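You operate a simulated robot arm through the tools that you are given. There is no shell and no other tool.

You are at the controls of a simulated robot arm. One attempt, no reset.

TASK
Put things in order on the work top of the long bench. At the end: the yellow check block stands where the mesh roll stood; the mesh roll from the work top of the long bench stands where the white guide block stood; the white guide block from the work top of the long bench is on the brown stock carton; the blue grease brush is on the silver cover plate; whatever was shut is shut again. Leave all else as you found it, and nothing knocked over.

Only the result counts: the job must be done as asked and must still hold three seconds after the hand-in. Knocking over, shifting, dropping, spilling or breaking anything else fails it. Lids that push on must go on centred and level and be pressed home; caps that screw on are set level and turned clockwise until they are tight.

THE ROBOT
A 7-joint arm with a two-finger parallel gripper, fixed in place. Base frame: the origin is at the foot of the arm, x ahead of it, y to its left, z up; the work surface is at about z = 0. Lengths are in m, angles in degrees, forces in N, time in s.
With the tool pointing down near the work surface it reaches from about 0.24 to 0.62 m from the base axis. Its first joint turns from -66.0 to 66.0 degrees. Payload 2.6 kg.
Tool frame: the origin (TCP) lies between the finger pads and is the grasp point; the fingertips stand 0.03 m ahead of it; z points along the fingers, y is the line along which they close. Largest opening 0.094 m; finger width 0.028, thickness 0.01; the body of the gripper, 0.05 by 0.096 m, starts 0.055 m behind the TCP.
Orientation is that of the tool frame in the base frame, as [roll, pitch, yaw] about the fixed x, y, z axes, in that order (R = Rz(yaw) Ry(pitch) Rx(roll)). With the fingers straight down and closing along the base's y, the tool's x points along the base's -x, its y along +y and its z along -z.

THE INTERFACE
- The arm moves only by the tool apply_moves. Its argument "series" is a list of rows, each an object of numbers (a shift or turn left out is 0, a gripper value left out holds the last): "gripper": the finger opening in m, from 0 to 0.094; "x", "y", "z": the shift along the tool's x, y, z in m; "wx", "wy", "wz": the turn, a rotation vector about the tool's x, y, z in degrees. In form: [{"gripper": .., "x": .., "y": .., "z": .., "wx": .., "wy": .., "wz": ..}, ...]. A call has 1 to 20 rows; each row is the pose to reach, as a shift and turn from the pose commanded when the call began, along the tool's axes at that moment. A row lasts 0.2 s, in which the tool goes at most 0.05 m and 8.6 degrees; a call with a longer step from one row to the next is refused whole, and so is a gripper value outside its range. Where a pose cannot be reached the arm comes as near as it can. A force on the tool above 40 N (or 10 N above the force at the start of the call, whichever is more), or a blocked arm, ends the call early, and 0.2 s more pass. The fingers move at their own pace (about 0.072 m/s each) and stop on an object; they squeeze with about 42 N. The grip force told is the motor's: it shows also when the fingers shut on nothing. Time passes only in rows, and 0.2 s behind the last, so rows that repeat a pose let the fingers close. The reply holds the time, the measured pose of the TCP, the force on the tool along the base axes, the opening and the grip force, in the units named above and with some noise, with the torque about the TCP (base axes, N m) and any sound that the robot's microphone picked up.
- Cameras (640 x 400 px; columns grow to the right, rows downward): "scene" is fixed at [0.0367, 0.4344, 0.5632]; the picture's right is [-0.76, -0.65, 0.00], its down [-0.38, 0.44, -0.81] and it looks along [0.53, -0.61, -0.59] (base axes); focal length 376 px, centre (320, 200). "wrist" rides on the gripper at [0.076, 0.014, -0.103] in the tool frame; the picture's right is [-0.18, 0.98, 0.00], its down [-0.75, -0.14, -0.64] and it looks along [-0.63, -0.12, 0.77] (tool axes); focal length 243 px, centre (320, 200).
- snapshot(camera): a new picture of that camera. It takes no simulated time.
- probe_pixels(camera, pixels): there is no depth. For up to 12 entries [column, row, z] of the newest picture of that camera ("zoom" is the newest enlarged one), the place [x, y] in the base frame at which the ray of that pixel passes the height z, good to about 0.003 m. It takes no simulated time.
- inspect(camera, box): a new picture of the part [left, top, right, bottom] of that camera's present view, enlarged. It takes no simulated time.
- hand_in(): hands the job in; it is judged then, once.

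Leave the gripper open and the arm clear of the work at the hand-in unless told otherwise.

The tools are called after ">>>" as name(argument=value, ...) on one line, values as JSON. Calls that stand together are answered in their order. apply_moves: Moves the arm, as the interface text tells. Its arguments: {"type":"object","properties":{"series":{"type":"array"}},"required":["series"]} The other tools are called the same way: snapshot (camera) takes a picture; probe_pixels (camera, pixels) gives the place at which the rays of pixels pass given heights; inspect (camera, box) takes an enlarged picture of a part of a camera's view; hand_in () hands the job in.

At the start:

```text
time: 0.0
eef_pos: [0.4144, -0.0994, 0.2812]
orientation: [-180.0, 0.0, 180.0]
ft_force: [0.1, -0.4, 0.1]
torque: [0.0, 0.01, 0.01]
gripper_width: 0.094
gripper_force: 0.1
```

scene: 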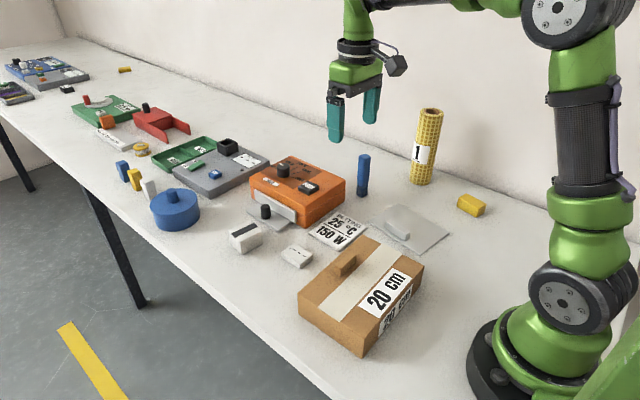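
wrist: 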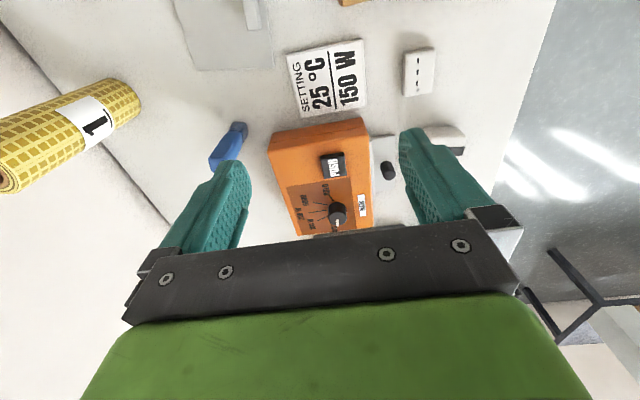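

I see the bench with the yellow mesh roll (scene about 427,147), a yellow block (470,205), a blue upright brush-like item (363,175), a silver plate (415,230), a brown carton (360,295), a white block (245,236 or 297,256), and an orange device with a drawer. I'll look closer with enlarged pictures.

>>> inspect(camera="scene", box=[220, 140, 380, 280])

>>> inspect(camera="scene", box=[340, 90, 500, 260])

>>> inspect(camera="scene", box=[280, 220, 440, 370])

>>> inspect(camera="scene", box=[70, 80, 270, 240])

>>> inspect(camera="scene", box=[0, 40, 140, 130])

```text
2.86 times, centred on (300, 210) of scene
```

zoom: 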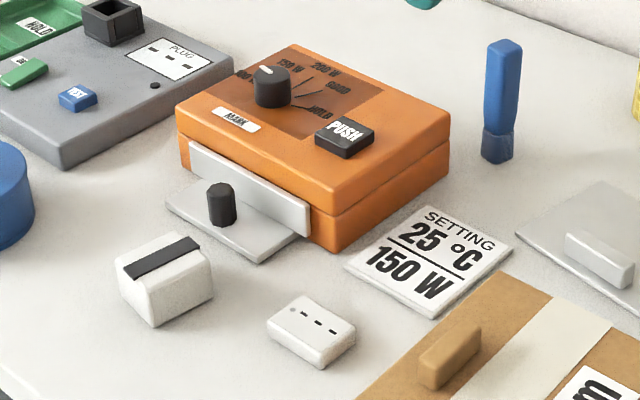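

```text
2.35 times, centred on (420, 175) of scene
```

zoom: 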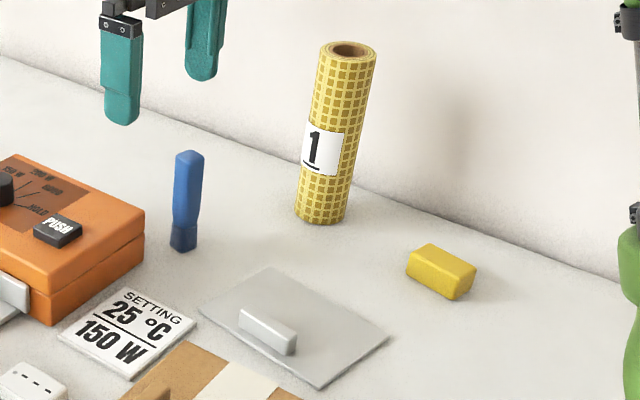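

```text
2.67 times, centred on (360, 295) of scene
```

zoom: 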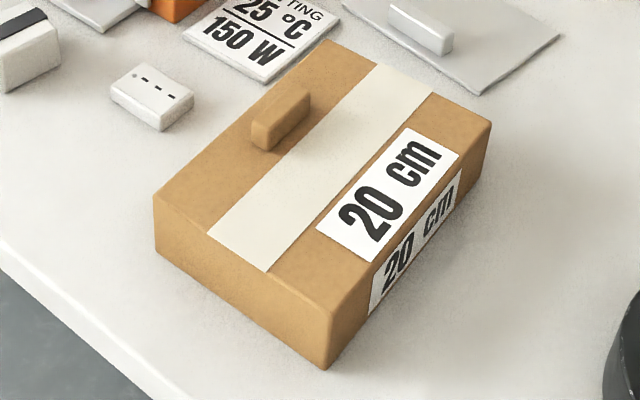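

```text
2.50 times, centred on (170, 160) of scene
```

zoom: 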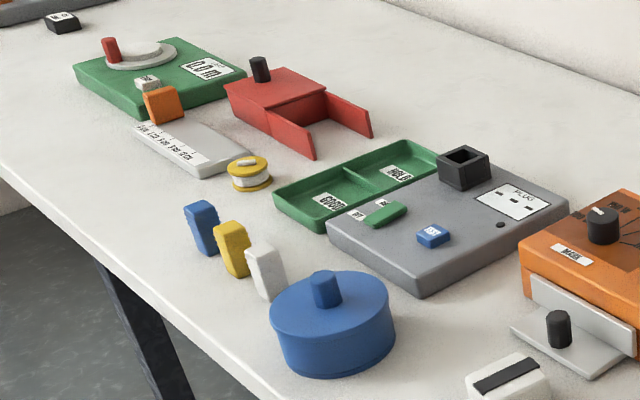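

```text
4.44 times, centred on (70, 85) of scene
```

zoom: 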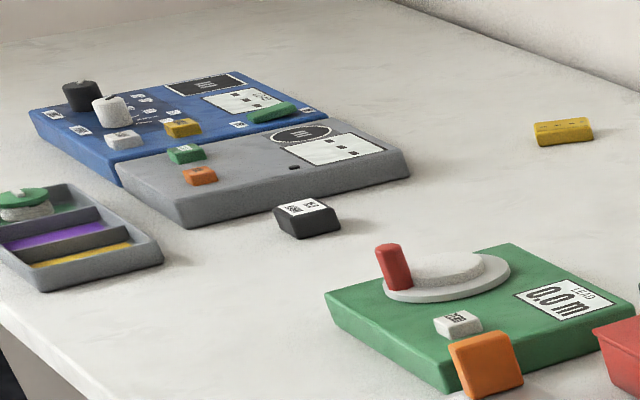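

The bench has many items, including several yellow and white blocks. I'll measure positions for the main ones at table level: mesh roll base, yellow block, brush, plate, carton corners, white blocks, blue pot and orange box.

>>> snapshot(camera="scene")

>>> probe_pixels(camera="scene", pixels=[[421, 180, 0], [470, 211, 0], [361, 193, 0], [415, 233, 0], [363, 355, 0], [245, 245, 0], [297, 262, 0], [176, 218, 0], [150, 196, 0], [135, 188, 0], [123, 180, 0], [125, 71, 0]])

>>> probe_pixels(camera="scene", pixels=[[300, 223, 0], [253, 197, 0], [345, 198, 0], [267, 215, 0], [141, 150, 0], [218, 175, 0], [162, 125, 0], [110, 115, 0], [340, 230, 0], [300, 312, 0], [421, 277, 0], [265, 217, 0]])

```text
taken
```

scene: 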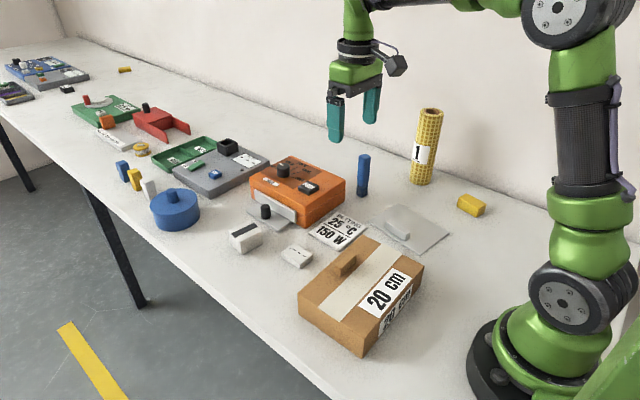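

```text
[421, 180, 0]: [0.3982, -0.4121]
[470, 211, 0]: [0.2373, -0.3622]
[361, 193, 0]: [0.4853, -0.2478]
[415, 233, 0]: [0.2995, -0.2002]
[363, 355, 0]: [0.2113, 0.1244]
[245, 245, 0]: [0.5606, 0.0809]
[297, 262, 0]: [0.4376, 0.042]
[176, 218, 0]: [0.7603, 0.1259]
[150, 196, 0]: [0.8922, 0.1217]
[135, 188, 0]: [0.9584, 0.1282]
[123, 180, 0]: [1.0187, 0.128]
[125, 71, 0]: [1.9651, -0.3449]
```

```text
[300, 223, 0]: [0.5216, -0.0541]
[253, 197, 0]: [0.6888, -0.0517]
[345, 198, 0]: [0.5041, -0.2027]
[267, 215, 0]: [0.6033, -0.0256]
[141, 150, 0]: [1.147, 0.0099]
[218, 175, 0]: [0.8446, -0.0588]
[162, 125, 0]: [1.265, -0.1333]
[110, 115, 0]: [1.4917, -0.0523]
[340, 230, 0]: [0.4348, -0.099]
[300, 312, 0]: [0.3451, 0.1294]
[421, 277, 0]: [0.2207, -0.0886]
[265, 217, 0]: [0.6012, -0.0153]
```

I'll zoom in harder on the candidates: the two near white blocks, the yellow block, the brush, and the orange device's front.

>>> inspect(camera="scene", box=[225, 215, 320, 275])

>>> inspect(camera="scene", box=[440, 180, 500, 225])

>>> inspect(camera="scene", box=[340, 145, 400, 205])

>>> inspect(camera="scene", box=[375, 195, 460, 260])

>>> inspect(camera="scene", box=[240, 150, 350, 235])

>>> inspect(camera="scene", box=[100, 145, 210, 235])

>>> inspect(camera="wrist", box=[180, 0, 500, 240])

```text
6.67 times, centred on (272, 245) of scene
```

zoom: 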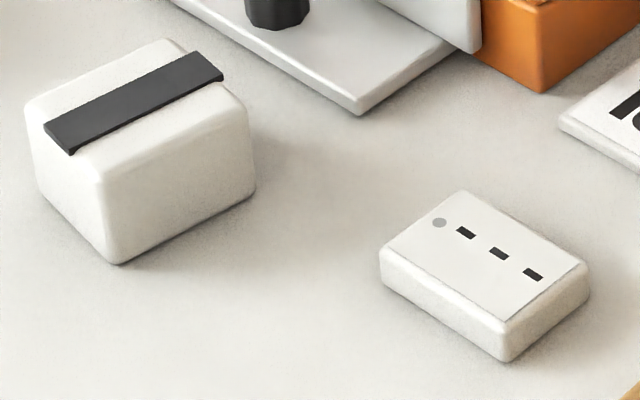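

```text
8.89 times, centred on (470, 202) of scene
```

zoom: 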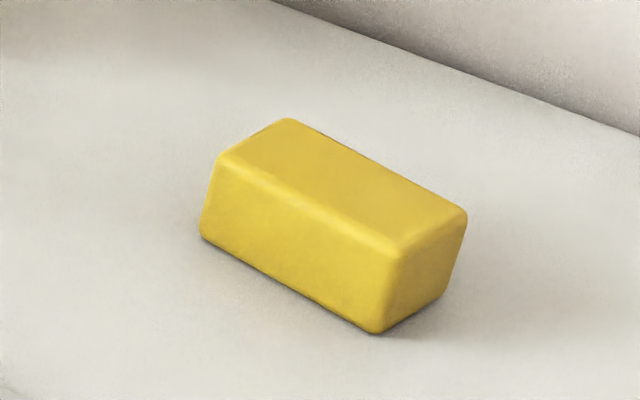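

```text
6.67 times, centred on (370, 175) of scene
```

zoom: 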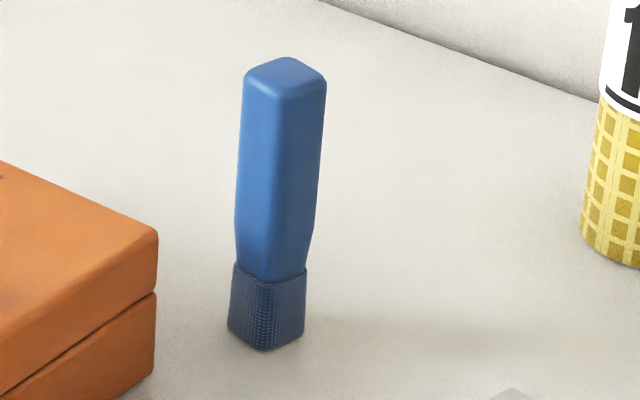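

```text
6.15 times, centred on (418, 228) of scene
```

zoom: 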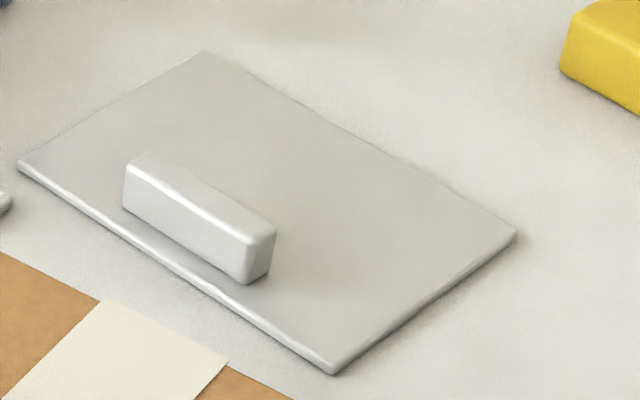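

```text
4.71 times, centred on (295, 192) of scene
```

zoom: 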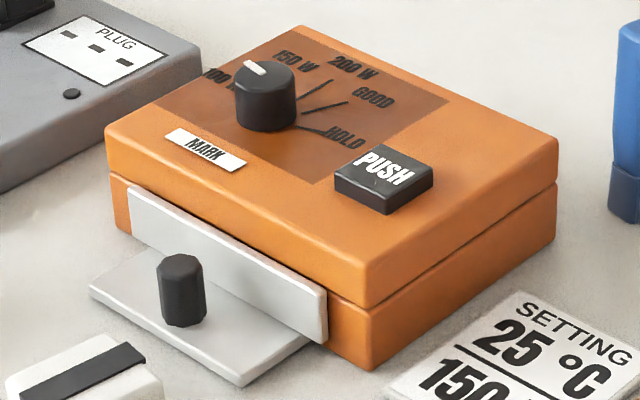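

```text
4.44 times, centred on (155, 190) of scene
```

zoom: 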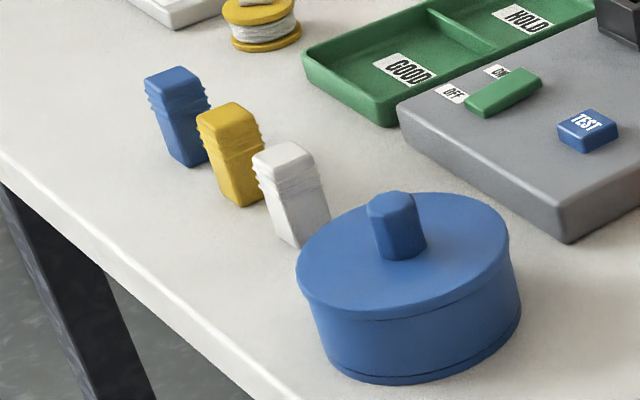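

```text
1.67 times, centred on (340, 120) of wrist
```

zoom: 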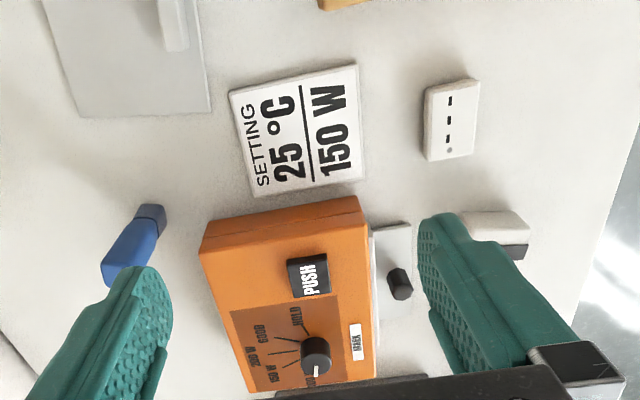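

The near items I take to be relevant: the white block with the dark stripe (scene 245,236), the flat white piece with three slots (297,256), the plain yellow block (470,202), the blue upright brush (363,175), the roll and the silver plate. I'll move the gripper, staying high, toward the white blocks to see them better with the wrist camera.

>>> apply_moves(series=[{"gripper": 0.094, "x": -0.004, "y": 0.04, "z": 0}, {"x": -0.008, "y": 0.08, "z": 0}, {"x": -0.012, "y": 0.12, "z": 0}, {"x": -0.016, "y": 0.16, "z": 0}, {"x": -0.016, "y": 0.16, "z": 0}])

>>> snapshot(camera="wrist")

```text
time: 1.2
eef_pos: [0.4313, 0.0619, 0.2803]
orientation: [-180.0, 0.1, -180.0]
ft_force: [-0.2, -0.3, -0.1]
torque: [-0.06, -0.01, 0.0]
gripper_width: 0.0942
gripper_force: 0.0
```

```text
taken
```

wrist: 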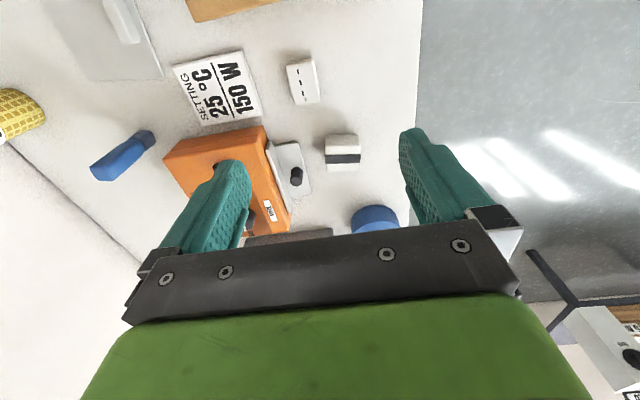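

The striped white block is at wrist (342,152) and the flat one at (302,80). I'll zoom on both and probe their corners.

>>> inspect(camera="wrist", box=[260, 40, 400, 190])

```text
2.67 times, centred on (330, 115) of wrist
```

zoom: 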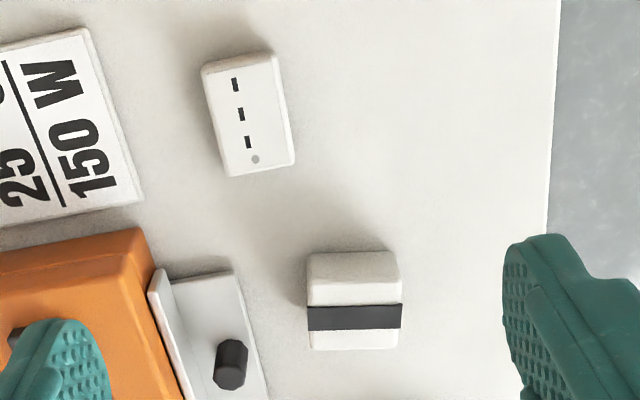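

I'll probe the striped block's corners: bottom near edge (zoom 307,255 and 397,252) and top edges at several heights, and the flat piece's place.

>>> probe_pixels(camera="zoom", pixels=[[308, 254, 0], [398, 251, 0], [308, 282, 0.035], [400, 280, 0.035], [310, 350, 0.035], [398, 348, 0.035], [308, 282, 0.04], [400, 280, 0.04], [310, 350, 0.04], [398, 348, 0.04], [308, 317, 0.04], [400, 317, 0.04]])

>>> inspect(camera="scene", box=[220, 215, 270, 260])

```text
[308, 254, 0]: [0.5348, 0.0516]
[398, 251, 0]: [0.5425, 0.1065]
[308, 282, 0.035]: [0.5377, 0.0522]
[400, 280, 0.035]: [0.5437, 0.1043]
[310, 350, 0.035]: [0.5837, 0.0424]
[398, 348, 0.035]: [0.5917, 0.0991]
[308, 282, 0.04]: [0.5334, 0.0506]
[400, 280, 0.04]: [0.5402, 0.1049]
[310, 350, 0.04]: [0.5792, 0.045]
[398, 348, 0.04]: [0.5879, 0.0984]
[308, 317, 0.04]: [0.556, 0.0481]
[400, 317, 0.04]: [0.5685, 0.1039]
```

```text
8.89 times, centred on (245, 238) of scene
```

zoom: 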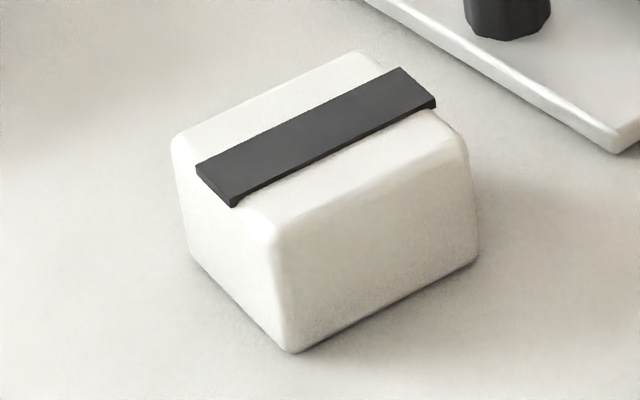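

The striped block measures about 0.047 × 0.055 × 0.036 with its centre near (0.562, 0.0755), turned about −8°. Next I look at the carton's top from above, so I draw the arm back.

>>> probe_pixels(camera="zoom", pixels=[[290, 352, 0], [478, 262, 0], [190, 260, 0], [280, 235, 0.036], [470, 150, 0.036], [172, 140, 0.036], [360, 52, 0.036]])

>>> apply_moves(series=[{"gripper": 0.094, "x": 0.04, "y": -0.01, "z": 0}, {"x": 0.08, "y": -0.02, "z": 0}, {"x": 0.12, "y": -0.03, "z": 0}, {"x": 0.14, "y": -0.04, "z": 0}, {"x": 0.14, "y": -0.04, "z": 0}])

>>> snapshot(camera="wrist")

```text
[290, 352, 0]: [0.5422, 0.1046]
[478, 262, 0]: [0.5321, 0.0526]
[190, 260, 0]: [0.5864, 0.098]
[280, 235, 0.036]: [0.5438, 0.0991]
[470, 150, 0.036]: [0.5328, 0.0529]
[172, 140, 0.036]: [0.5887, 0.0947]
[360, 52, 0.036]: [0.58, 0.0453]
```

```text
time: 2.4
eef_pos: [0.2907, 0.0216, 0.2813]
orientation: [-180.0, 0.0, -180.0]
ft_force: [0.7, -1.1, -0.5]
torque: [0.02, 0.02, 0.01]
gripper_width: 0.0939
gripper_force: 0.2
```

```text
taken
```

wrist: 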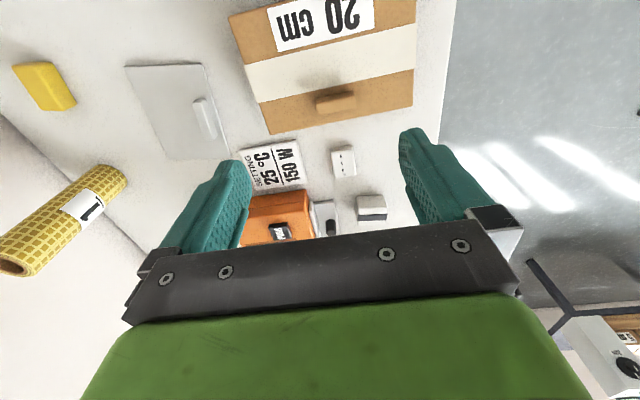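

The carton is at the top of the wrist picture (rows 0–135). I'll zoom in on it, and on the plate, roll and yellow block.

>>> inspect(camera="wrist", box=[220, 0, 430, 140])

>>> inspect(camera="wrist", box=[0, 40, 240, 190])

>>> probe_pixels(camera="wrist", pixels=[[228, 16, 0.07], [413, 104, 0.07], [268, 133, 0.07], [416, 0, 0.07], [318, 103, 0.07], [355, 102, 0.07], [247, 66, 0.07], [415, 25, 0.07], [261, 103, 0.07], [413, 68, 0.07]])

```text
2.86 times, centred on (325, 70) of wrist
```

zoom: 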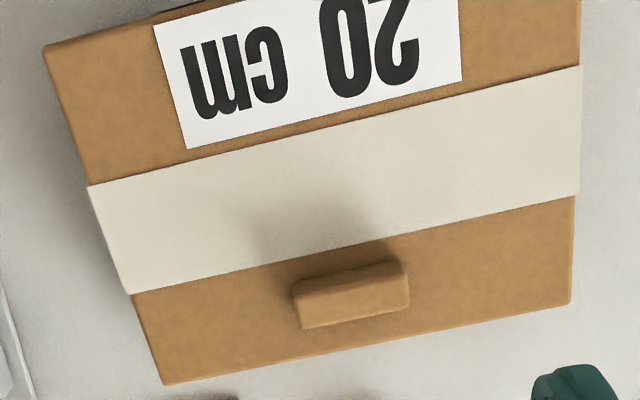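

```text
2.67 times, centred on (120, 115) of wrist
```

zoom: 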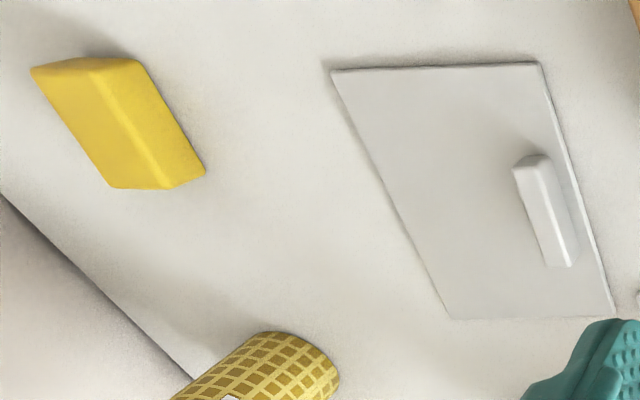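

```text
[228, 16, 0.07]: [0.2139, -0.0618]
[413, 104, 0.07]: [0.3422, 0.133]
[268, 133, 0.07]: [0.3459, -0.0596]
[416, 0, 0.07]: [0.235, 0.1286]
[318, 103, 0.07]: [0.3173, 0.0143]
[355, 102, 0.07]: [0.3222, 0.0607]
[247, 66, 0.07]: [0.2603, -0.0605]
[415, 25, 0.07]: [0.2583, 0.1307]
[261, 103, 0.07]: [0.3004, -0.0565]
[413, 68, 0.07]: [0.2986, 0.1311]
```

Carton top is at about z = 0.057, spanning x 0.214–0.35 and y −0.065–0.137; its bar handle sits at x≈0.31–0.33, y≈0.01–0.06, so I'll set the block at about (0.28, −0.022). Now I move above the striped block and turn the gripper so that it closes across its 0.047 side (clear of the stripe's ends).

>>> apply_moves(series=[{"gripper": 0.094, "x": -0.027, "y": 0.0054, "wz": -8.05}, {"x": -0.054, "y": 0.0108, "wz": -16.1}, {"x": -0.081, "y": 0.0162, "wz": -24.15}, {"x": -0.108, "y": 0.0216, "wz": -32.2}, {"x": -0.135, "y": 0.027, "wz": -40.25}, {"x": -0.162, "y": 0.0324, "wz": -48.3}, {"x": -0.189, "y": 0.0378, "wz": -56.35}, {"x": -0.216, "y": 0.0432, "wz": -64.4}, {"x": -0.243, "y": 0.0486, "wz": -72.45}, {"x": -0.27, "y": 0.054, "wz": -80.5}, {"x": -0.27, "y": 0.054, "wz": -80.5}])

>>> snapshot(camera="wrist")

>>> snapshot(camera="scene")

```text
time: 4.8
eef_pos: [0.5584, 0.0744, 0.2804]
orientation: [179.9, -0.2, -99.9]
ft_force: [0.0, 0.6, 0.0]
torque: [0.0, 0.0, -0.03]
gripper_width: 0.0939
gripper_force: 0.1
```

```text
taken
```

wrist: 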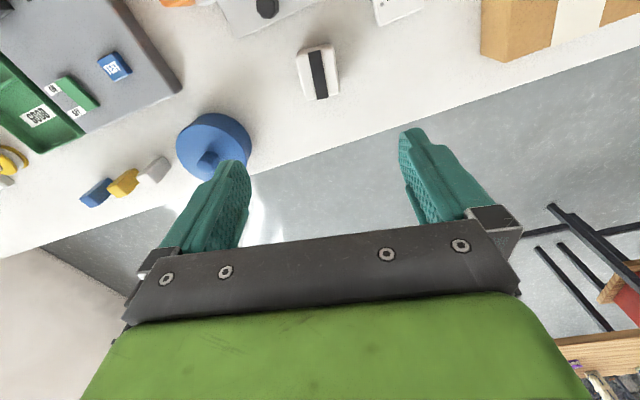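

```text
taken
```

scene: 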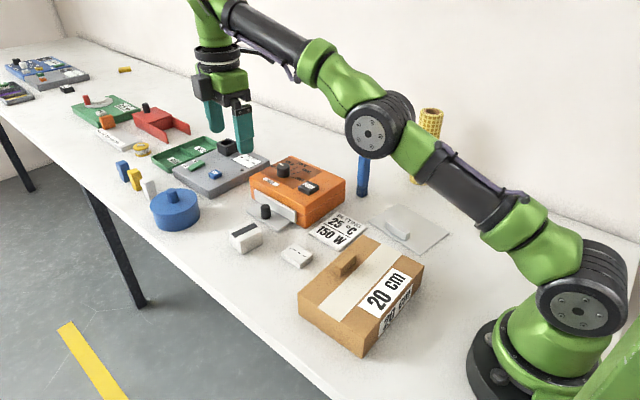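

The gripper is over the block at full height. I'll zoom the wrist view on the block (318,72) for another position fix.

>>> inspect(camera="wrist", box=[270, 20, 370, 120])

```text
4.00 times, centred on (320, 70) of wrist
```

zoom: 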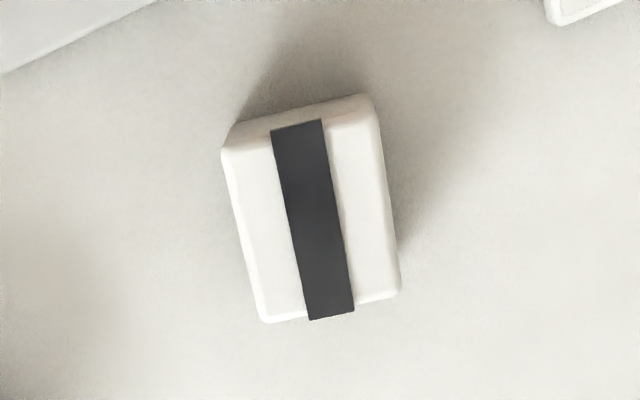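

>>> probe_pixels(camera="zoom", pixels=[[224, 150, 0.036], [372, 100, 0.036], [266, 320, 0.036], [399, 292, 0.036], [296, 125, 0.037], [332, 317, 0.037], [224, 150, 0.03], [399, 292, 0.03]])

```text
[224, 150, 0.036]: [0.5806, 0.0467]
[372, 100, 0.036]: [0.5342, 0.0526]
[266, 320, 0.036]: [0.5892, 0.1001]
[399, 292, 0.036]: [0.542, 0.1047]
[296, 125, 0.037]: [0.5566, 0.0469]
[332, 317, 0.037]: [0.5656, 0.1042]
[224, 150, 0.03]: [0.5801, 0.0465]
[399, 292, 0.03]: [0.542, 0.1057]
```

The block's centre reads (0.561, 0.0757), yaw about −8.5°. I go down to z≈0.10 first and check alignment.

>>> apply_moves(series=[{"gripper": 0.094, "x": -0.0006, "y": -0.001, "z": 0.045, "wz": -1.2}, {"x": -0.0006, "y": -0.001, "z": 0.09, "wz": -1.2}, {"x": -0.0006, "y": -0.001, "z": 0.135, "wz": -1.2}, {"x": -0.0006, "y": -0.001, "z": 0.18, "wz": -1.2}, {"x": -0.0006, "y": -0.001, "z": 0.18, "wz": -1.2}])

>>> snapshot(camera="wrist")

>>> inspect(camera="scene", box=[180, 160, 310, 270])

```text
time: 6.0
eef_pos: [0.562, 0.0766, 0.1007]
orientation: [-180.0, 0.0, -98.3]
ft_force: [-0.3, -0.1, 0.0]
torque: [0.02, 0.05, 0.03]
gripper_width: 0.094
gripper_force: 0.1
```

```text
taken
```

wrist: 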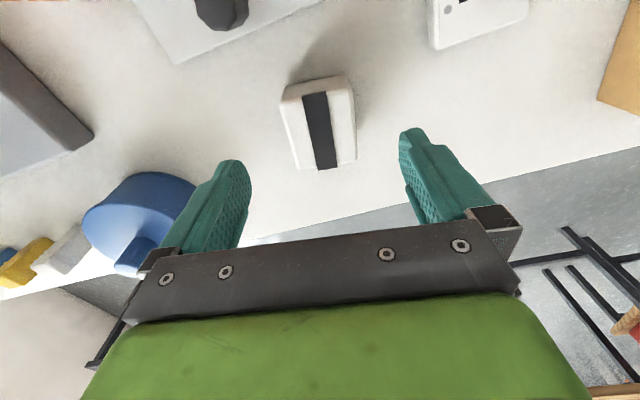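

```text
3.64 times, centred on (245, 215) of scene
```

zoom: 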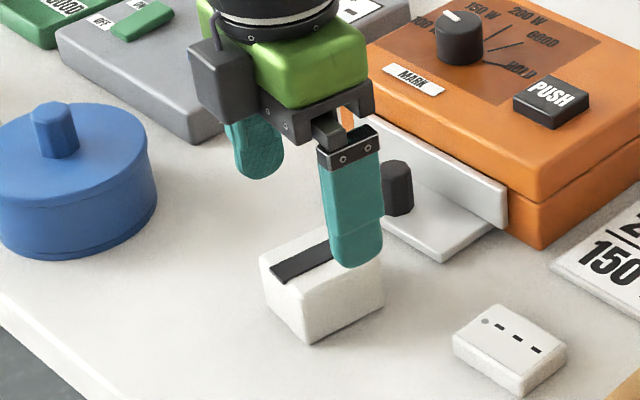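

Aligned well: the block (wrist 318,122) sits midway between the fingers. I lower to z≈0.035 and close on it.

>>> apply_moves(series=[{"gripper": 0.094, "z": 0.03}, {"z": 0.055}, {"z": 0.065}, {"z": 0.065}, {"gripper": 0.03, "z": 0.065}, {"gripper": 0.03, "z": 0.065}, {"gripper": 0.03, "z": 0.065}, {"gripper": 0.03, "z": 0.065}])

>>> inspect(camera="scene", box=[180, 160, 310, 270])

```text
time: 7.8
eef_pos: [0.5613, 0.0753, 0.0357]
orientation: [180.0, 0.0, -98.3]
ft_force: [0.0, -0.3, 0.1]
torque: [0.0, 0.0, -0.04]
gripper_width: 0.0537
gripper_force: 41.8
```

```text
3.64 times, centred on (245, 215) of scene
```

zoom: 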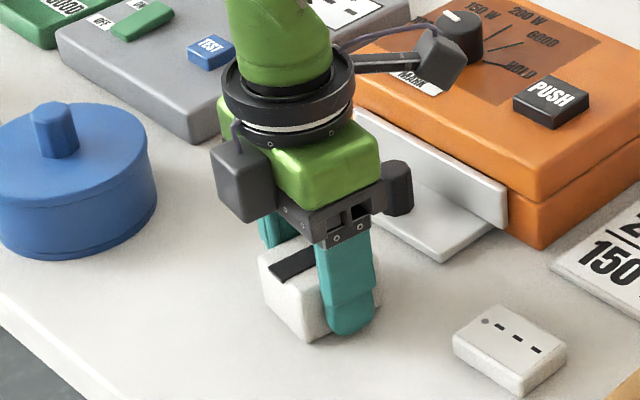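

The fingers stopped at 0.054 with 42 N, so the block is held. I'll lift gently and check that it comes up level.

>>> apply_moves(series=[{"gripper": 0.03, "z": -0.01}, {"z": -0.03}, {"z": -0.05}, {"z": -0.05}])

>>> inspect(camera="scene", box=[180, 150, 310, 260])

>>> snapshot(camera="wrist")

```text
time: 8.8
eef_pos: [0.5615, 0.0765, 0.0859]
orientation: [179.9, 0.0, -98.3]
ft_force: [-0.8, 0.4, -0.3]
torque: [0.0, -0.01, -0.01]
gripper_width: 0.0538
gripper_force: 42.2
```

```text
3.64 times, centred on (245, 205) of scene
```

zoom: 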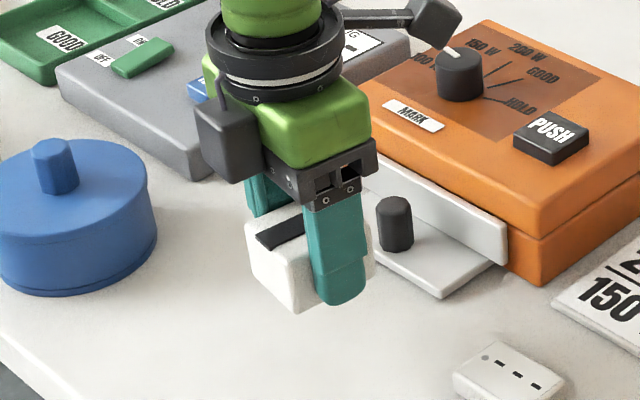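

```text
taken
```

wrist: 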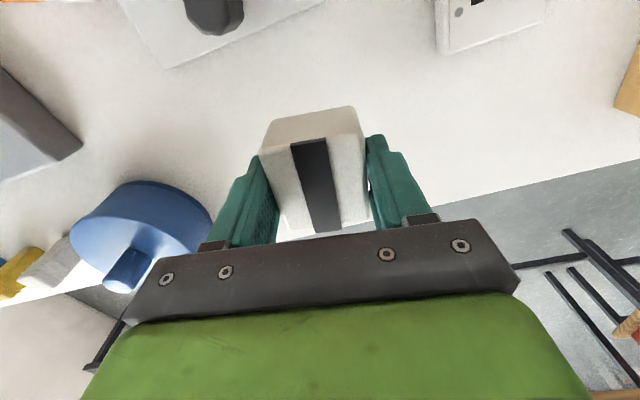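

The block hangs level between the fingers. I lift to z≈0.2 and carry it to above the carton at (0.282, −0.022), turning 8° to square it with the carton.

>>> apply_moves(series=[{"gripper": 0.03, "z": -0.04}, {"z": -0.08}, {"z": -0.115}, {"x": 0.0197, "y": 0.0375, "z": -0.115, "wz": -1.2}, {"x": 0.0394, "y": 0.0749, "z": -0.115, "wz": -2.4}, {"x": 0.0591, "y": 0.1124, "z": -0.115, "wz": -3.6}, {"x": 0.0787, "y": 0.1499, "z": -0.115, "wz": -4.8}, {"x": 0.0984, "y": 0.1874, "z": -0.115, "wz": -6}, {"x": 0.1181, "y": 0.2248, "z": -0.115, "wz": -7.2}, {"x": 0.1378, "y": 0.2623, "z": -0.115, "wz": -8.3}, {"x": 0.1378, "y": 0.2623, "z": -0.115, "wz": -8.3}])

>>> snapshot(camera="wrist")

>>> snapshot(camera="scene")

```text
time: 11.2
eef_pos: [0.2821, -0.0227, 0.2004]
orientation: [-180.0, 0.0, -90.1]
ft_force: [0.0, 0.0, -0.5]
torque: [0.0, -0.02, 0.0]
gripper_width: 0.0538
gripper_force: 41.7
```

```text
taken
```

wrist: 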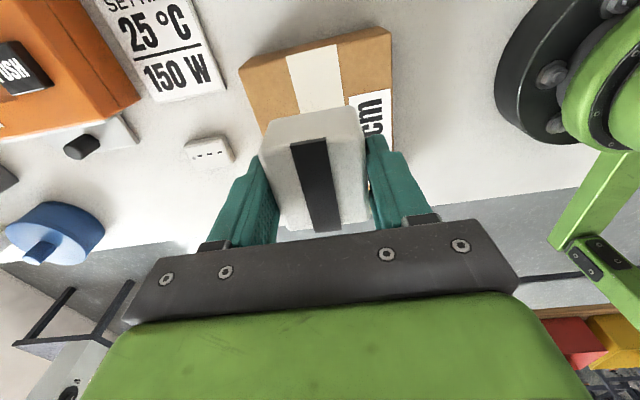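

```text
taken
```

scene: 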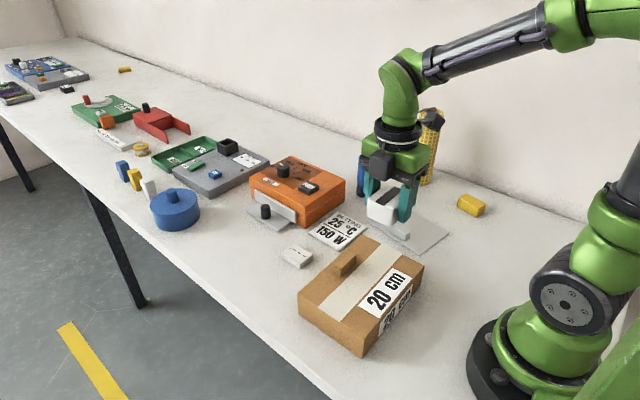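

The carton's far corners show at wrist (240,67) and (390,27). I verify the carton's edges at the top height before lowering.

>>> probe_pixels(camera="wrist", pixels=[[240, 68, 0.057], [390, 28, 0.057], [240, 68, 0.0], [390, 28, 0.0], [262, 134, 0.057], [285, 56, 0.057], [337, 42, 0.057]])

>>> inspect(camera="wrist", box=[220, 10, 420, 150])

```text
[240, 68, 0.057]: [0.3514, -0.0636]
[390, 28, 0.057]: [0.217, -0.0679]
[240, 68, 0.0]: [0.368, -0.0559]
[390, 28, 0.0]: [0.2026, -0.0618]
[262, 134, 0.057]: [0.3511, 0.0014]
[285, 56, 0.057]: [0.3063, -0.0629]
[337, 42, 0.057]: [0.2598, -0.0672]
```

```text
2.86 times, centred on (320, 80) of wrist
```

zoom: 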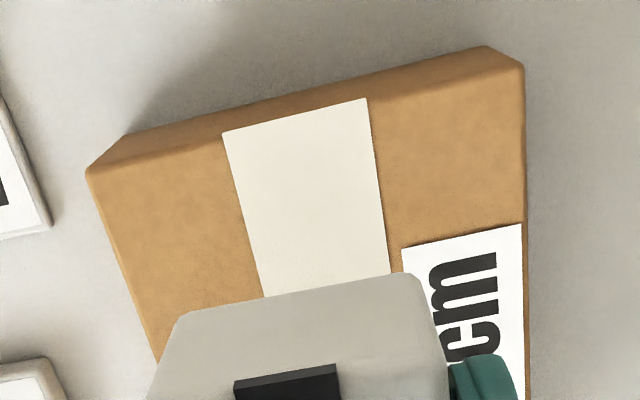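

The spot is clear: the carton top spans x 0.217–0.351 and begins at y −0.066. I lower to just above the top (z≈0.099).

>>> apply_moves(series=[{"gripper": 0.03, "z": 0.04}, {"z": 0.075}, {"z": 0.095}, {"z": 0.101}, {"z": 0.101}])

>>> inspect(camera="scene", box=[290, 170, 450, 290])

```text
time: 12.4
eef_pos: [0.2827, -0.0234, 0.0989]
orientation: [-179.9, -0.1, -90.1]
ft_force: [0.3, 0.1, -1.1]
torque: [0.04, 0.0, 0.01]
gripper_width: 0.0538
gripper_force: 41.6
```

```text
3.33 times, centred on (370, 230) of scene
```

zoom: 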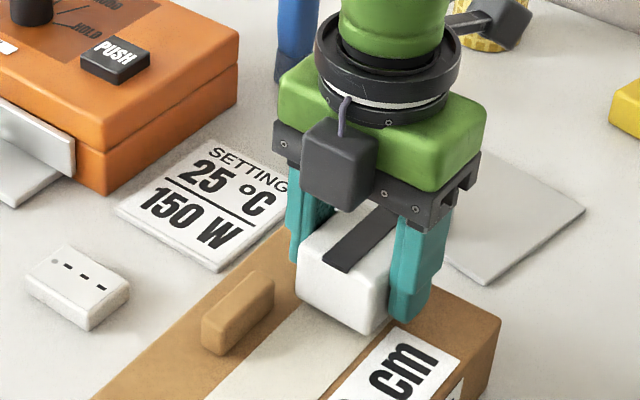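

The block hovers just over the carton's surface. I inch down and watch the force.

>>> apply_moves(series=[{"gripper": 0.03, "z": 0.002}, {"z": 0.004}, {"z": 0.004}])

```text
time: 13.2
eef_pos: [0.2833, -0.0243, 0.0955]
orientation: [180.0, 0.0, -90.0]
ft_force: [0.1, 0.8, -1.1]
torque: [0.01, -0.02, 0.02]
gripper_width: 0.0539
gripper_force: 42.4
```

No contact yet (force stays near −1 N). A few more millimetres.

>>> apply_moves(series=[{"gripper": 0.03, "z": 0.001}, {"z": 0.002}, {"z": 0.003}, {"z": 0.003}])

>>> inspect(camera="scene", box=[330, 210, 430, 290])

```text
time: 14.2
eef_pos: [0.2834, -0.0231, 0.0919]
orientation: [-179.9, 0.0, -90.1]
ft_force: [-5.4, -1.0, 18.6]
torque: [0.07, 0.28, 0.06]
gripper_width: 0.0538
gripper_force: 42.0
```

```text
5.00 times, centred on (380, 250) of scene
```

zoom: 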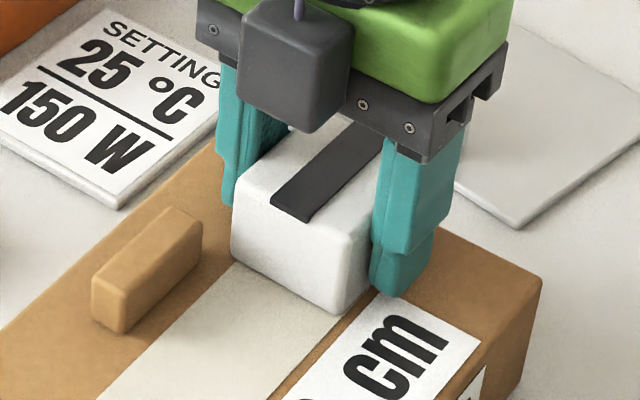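

Contact: 18.6 N upward on the tool. I ease up by 1 mm, open the fingers, and rise straight up.

>>> apply_moves(series=[{"gripper": 0.03, "z": -0.001}, {"gripper": 0.06, "z": -0.001}, {"gripper": 0.075, "z": -0.001}, {"gripper": 0.08, "z": -0.001}, {"gripper": 0.08, "z": -0.001}])

>>> inspect(camera="scene", box=[330, 210, 430, 290])

```text
time: 15.4
eef_pos: [0.283, -0.0235, 0.0925]
orientation: [180.0, 0.0, -90.1]
ft_force: [-0.4, -0.1, 0.3]
torque: [0.0, -0.01, -0.02]
gripper_width: 0.0802
gripper_force: 0.1
```

```text
5.00 times, centred on (380, 250) of scene
```

zoom: 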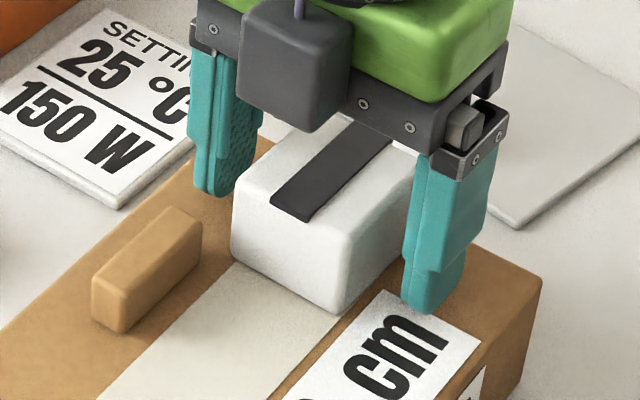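

Released cleanly; the block stands flat on the carton. I rise straight up and then swing toward the mesh roll, turning the hand back so the camera is on the robot's side of the roll.

>>> apply_moves(series=[{"gripper": 0.08, "z": -0.05}, {"gripper": 0.094, "z": -0.1}, {"z": -0.15}, {"z": -0.2}, {"x": 0.0167, "z": -0.205, "wz": 8.125}, {"x": 0.0333, "z": -0.205, "wz": 16.25}, {"x": 0.05, "z": -0.205, "wz": 24.375}, {"x": 0.0666, "z": -0.205, "wz": 32.5}, {"x": 0.0833, "z": -0.205, "wz": 40.625}, {"x": 0.1, "z": -0.205, "wz": 48.75}, {"x": 0.1166, "z": -0.205, "wz": 56.875}, {"x": 0.1333, "z": -0.205, "wz": 65}, {"x": 0.15, "z": -0.205, "wz": 73.125}, {"x": 0.1666, "z": -0.205, "wz": 81.25}, {"x": 0.1833, "z": -0.205, "wz": 89.375}, {"x": 0.2, "z": -0.205, "wz": 97.5}, {"x": 0.2166, "z": -0.205, "wz": 105.625}, {"x": 0.2333, "z": -0.205, "wz": 113.75}, {"x": 0.25, "z": -0.205, "wz": 121.875}, {"x": 0.2665, "z": -0.205, "wz": 130}])

>>> snapshot(camera="wrist")

>>> snapshot(camera="scene")

```text
time: 19.6
eef_pos: [0.2834, -0.2904, 0.2992]
orientation: [-179.9, 0.0, 139.8]
ft_force: [0.6, 0.2, 0.8]
torque: [0.02, 0.01, 0.01]
gripper_width: 0.0941
gripper_force: 0.1
```

```text
taken
```

wrist: 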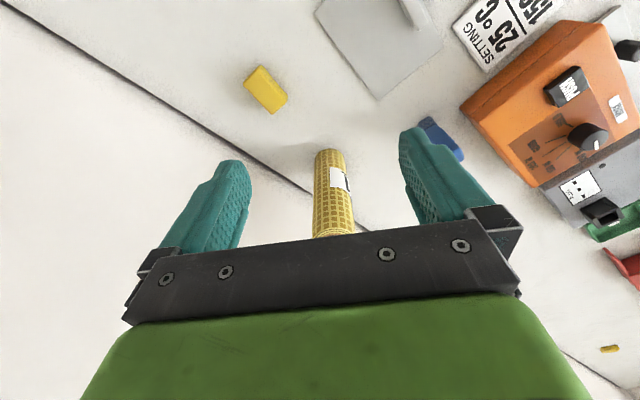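

```text
taken
```

scene: 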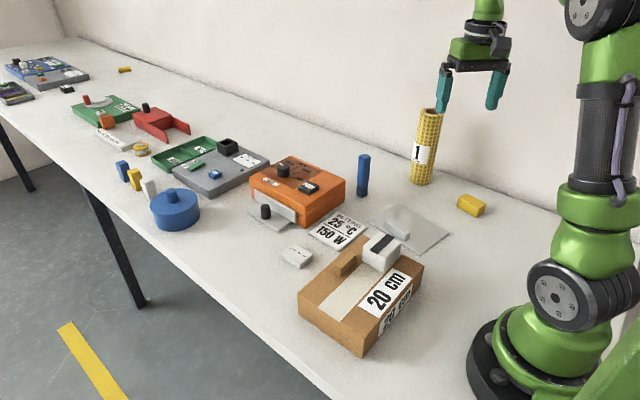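

The white block stands well on the carton. Now I zoom on the roll in both cameras to fix its base position and diameter.

>>> inspect(camera="wrist", box=[280, 130, 380, 240])

>>> inspect(camera="scene", box=[385, 90, 475, 200])

```text
3.64 times, centred on (330, 185) of wrist
```

zoom: 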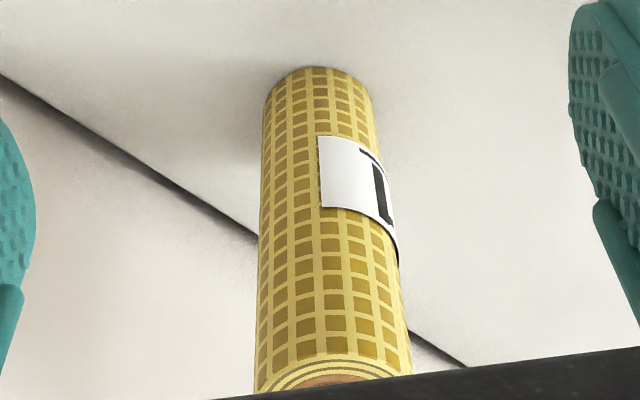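

```text
3.64 times, centred on (430, 145) of scene
```

zoom: 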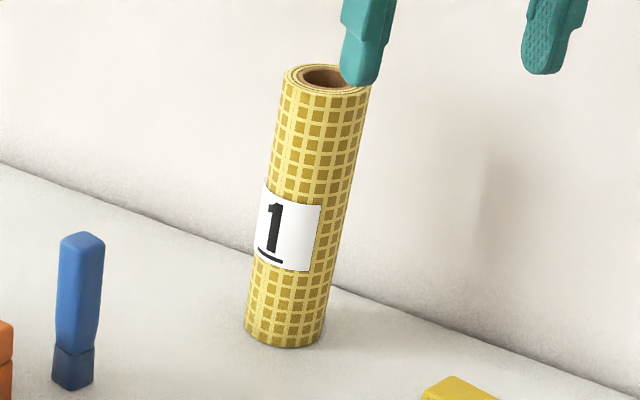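

>>> probe_pixels(camera="zoom", pixels=[[283, 347, 0], [244, 318, 0], [322, 328, 0], [283, 66, 0.19], [283, 88, 0.19], [370, 92, 0.19], [328, 64, 0.19], [328, 95, 0.19], [328, 78, 0.19], [328, 78, 0.2]])

>>> probe_pixels(camera="wrist", pixels=[[328.5, 148.5, 0], [314.5, 160, 0], [345, 158, 0], [329, 234, 0.19], [329, 229, 0.19], [310, 237, 0.19], [351, 231, 0.19]])

```text
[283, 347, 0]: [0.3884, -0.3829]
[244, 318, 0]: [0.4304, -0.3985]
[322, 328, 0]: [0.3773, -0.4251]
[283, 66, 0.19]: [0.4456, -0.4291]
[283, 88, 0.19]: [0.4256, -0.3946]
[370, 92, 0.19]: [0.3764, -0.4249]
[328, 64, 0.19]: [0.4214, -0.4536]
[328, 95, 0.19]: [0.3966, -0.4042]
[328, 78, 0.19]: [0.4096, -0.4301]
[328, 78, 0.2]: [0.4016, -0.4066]
```

```text
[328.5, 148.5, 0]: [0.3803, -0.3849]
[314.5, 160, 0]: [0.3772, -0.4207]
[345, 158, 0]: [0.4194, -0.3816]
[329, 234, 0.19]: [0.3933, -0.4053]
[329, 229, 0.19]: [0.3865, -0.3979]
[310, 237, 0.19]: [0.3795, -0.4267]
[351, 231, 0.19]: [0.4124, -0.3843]
```

The roll's centre is about (0.401, −0.4095), diameter ≈0.058, height ≈0.20. I move over it at z≈0.30 and check.

>>> apply_moves(series=[{"gripper": 0.094, "x": -0.0417, "y": -0.0038}, {"x": -0.0834, "y": -0.0076}, {"x": -0.125, "y": -0.0113}, {"x": -0.1667, "y": -0.0151}, {"x": -0.1667, "y": -0.0151}])

>>> snapshot(camera="wrist")

>>> inspect(camera="scene", box=[350, 30, 500, 200])

```text
time: 20.8
eef_pos: [0.3979, -0.3946, 0.2888]
orientation: [-180.0, 0.1, 140.0]
ft_force: [0.2, -0.4, 0.2]
torque: [-0.01, 0.01, 0.01]
gripper_width: 0.094
gripper_force: 0.0
out of reach, approached as far as the arm can: row 4, 5
```

```text
taken
```

wrist: 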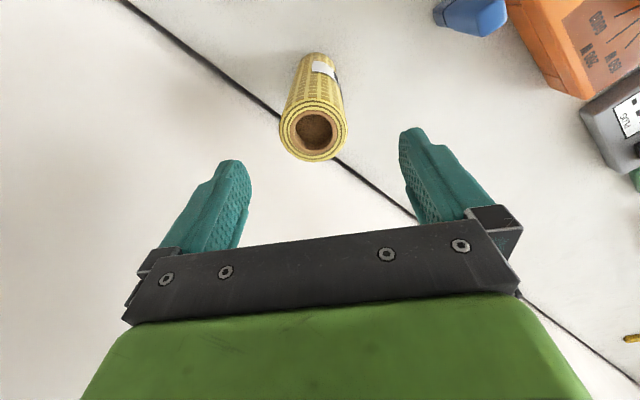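

```text
2.35 times, centred on (425, 115) of scene
```

zoom: 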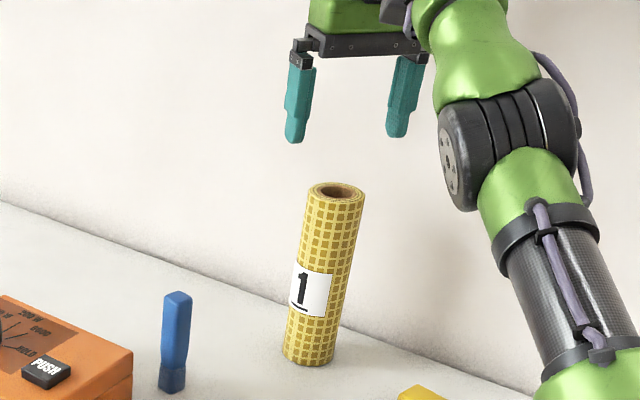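

The arm is at the edge of its reach at that height (z≈0.289, r≈0.56); it'll reach further when lower. I measure the roll's rim (wrist 313,130) at its top height, z≈0.20.

>>> inspect(camera="wrist", box=[260, 40, 370, 170])

>>> probe_pixels(camera="wrist", pixels=[[280, 126, 0.198], [347, 125, 0.198], [312, 99, 0.198], [313, 161, 0.198], [313, 130, 0.198], [319, 52, 0]])

```text
3.08 times, centred on (315, 105) of wrist
```

zoom: 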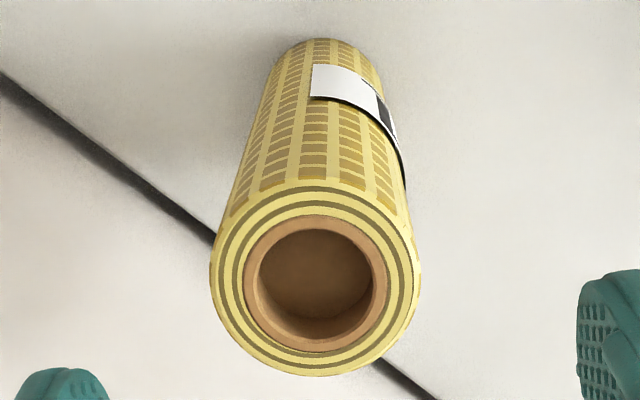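

```text
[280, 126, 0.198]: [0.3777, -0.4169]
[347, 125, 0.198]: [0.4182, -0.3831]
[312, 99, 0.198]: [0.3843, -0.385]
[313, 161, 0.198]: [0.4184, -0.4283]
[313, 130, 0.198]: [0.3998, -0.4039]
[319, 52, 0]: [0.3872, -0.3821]
```

I lower 4 cm (fingertips stay above the rim) to see where the arm settles.

>>> apply_moves(series=[{"gripper": 0.094, "z": 0.02}, {"z": 0.04}, {"z": 0.04}])

```text
time: 21.6
eef_pos: [0.4069, -0.4034, 0.2549]
orientation: [-180.0, -0.1, 139.9]
ft_force: [0.8, -0.5, 0.0]
torque: [-0.03, 0.01, -0.04]
gripper_width: 0.0942
gripper_force: 0.0
out of reach, approached as far as the arm can: row 1, 2, 3
```

Still flagged as out of reach at z≈0.255. I lower another 2 cm (tips stay just above the 0.20 rim) and read again.

>>> apply_moves(series=[{"gripper": 0.094, "z": 0.01}, {"z": 0.02}, {"z": 0.02}])

>>> snapshot(camera="wrist")

```text
time: 22.4
eef_pos: [0.4133, -0.4077, 0.2364]
orientation: [179.9, -0.1, 140.0]
ft_force: [0.2, -0.9, 0.4]
torque: [-0.03, 0.0, 0.01]
gripper_width: 0.0938
gripper_force: 0.1
out of reach, approached as far as the arm can: row 1, 2, 3
```

```text
taken
```

wrist: 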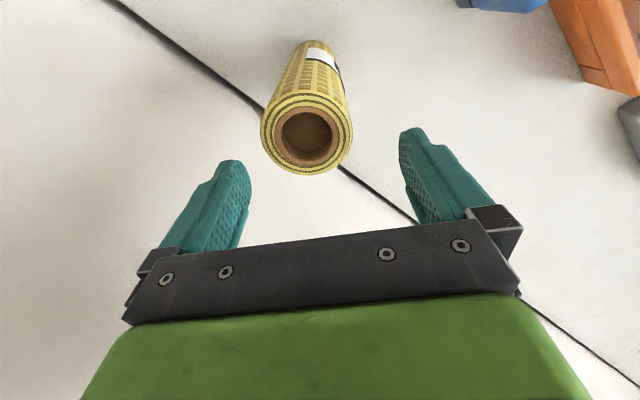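

The arm is stretched at its reach limit and drifting outward along it. I back off 3 cm toward the base and up a little to regain a clean commanded pose.

>>> apply_moves(series=[{"gripper": 0.094, "x": 0.02, "z": -0.01}, {"x": 0.04, "z": -0.01}, {"x": 0.04, "z": -0.01}])

```text
time: 23.2
eef_pos: [0.4038, -0.4046, 0.2601]
orientation: [180.0, 0.0, 140.1]
ft_force: [0.8, -0.2, -0.1]
torque: [0.03, -0.02, 0.01]
gripper_width: 0.0939
gripper_force: 0.0
out of reach, approached as far as the arm can: row 1, 2, 3
```

Flagged again: it looks like the elbow is stretched straight and the arm slides along its reach limit. I'll ask for a target clearly inside the reach (further back and a bit higher) and repeat it, to let the arm bend again.

>>> apply_moves(series=[{"gripper": 0.094, "x": 0.02, "z": -0.01}, {"x": 0.04, "z": -0.03}, {"x": 0.06, "z": -0.03}, {"x": 0.06, "z": -0.03}, {"x": 0.06, "z": -0.03}, {"x": 0.06, "z": -0.03}])

>>> snapshot(camera="scene")

```text
time: 24.6
eef_pos: [0.3859, -0.3919, 0.3026]
orientation: [180.0, 0.0, 140.0]
ft_force: [0.9, -0.1, 1.3]
torque: [0.0, 0.02, 0.0]
gripper_width: 0.0941
gripper_force: 0.0
out of reach, approached as far as the arm can: row 1, 2, 3, 4, 5, 6
```

```text
taken
```

scene: 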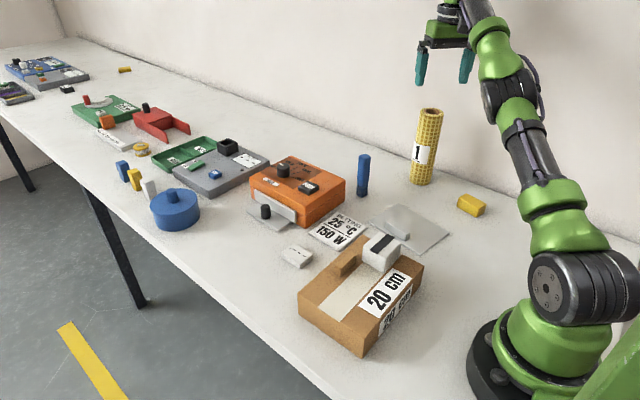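

The arm is fully straight. I swing sideways over the orange box (free height there), then ask for a lower, closer point so that the elbow bends again.

>>> apply_moves(series=[{"gripper": 0.094, "y": 0.045}, {"y": 0.09}, {"y": 0.135}, {"y": 0.18}, {"y": 0.225}, {"y": 0.27}, {"y": 0.276, "z": 0.03}, {"y": 0.276, "z": 0.06}, {"y": 0.276, "z": 0.06}])

>>> snapshot(camera="scene")

```text
time: 26.6
eef_pos: [0.5556, -0.1611, 0.2468]
orientation: [-180.0, 0.0, 140.0]
ft_force: [0.3, 0.3, 0.0]
torque: [0.01, 0.01, 0.01]
gripper_width: 0.094
gripper_force: 0.0
out of reach, approached as far as the arm can: row 4, 5, 6, 7, 8, 9
```

```text
taken
```

scene: 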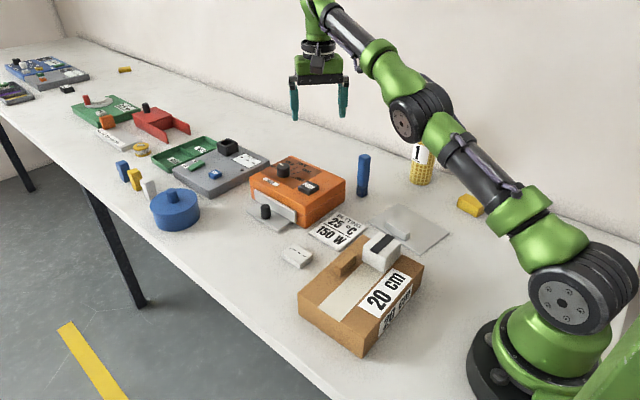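

Rows 1–3 were reachable, so small steps work. I try a slow pull straight toward the base in 5 mm steps here, over the orange box with plenty of height.

>>> apply_moves(series=[{"gripper": 0.094, "x": 0.0023, "y": -0.001}, {"x": 0.0046, "y": -0.002}, {"x": 0.0069, "y": -0.003}, {"x": 0.0091, "y": -0.004}, {"x": 0.0137, "y": -0.0061}, {"x": 0.0183, "y": -0.0081}, {"x": 0.0228, "y": -0.0101}, {"x": 0.0274, "y": -0.0121}, {"x": 0.0274, "y": -0.0121}])

```text
time: 28.6
eef_pos: [0.5256, -0.1529, 0.2477]
orientation: [-180.0, 0.0, 140.0]
ft_force: [0.4, 0.3, -0.4]
torque: [-0.01, 0.02, 0.01]
gripper_width: 0.0937
gripper_force: 0.1
```

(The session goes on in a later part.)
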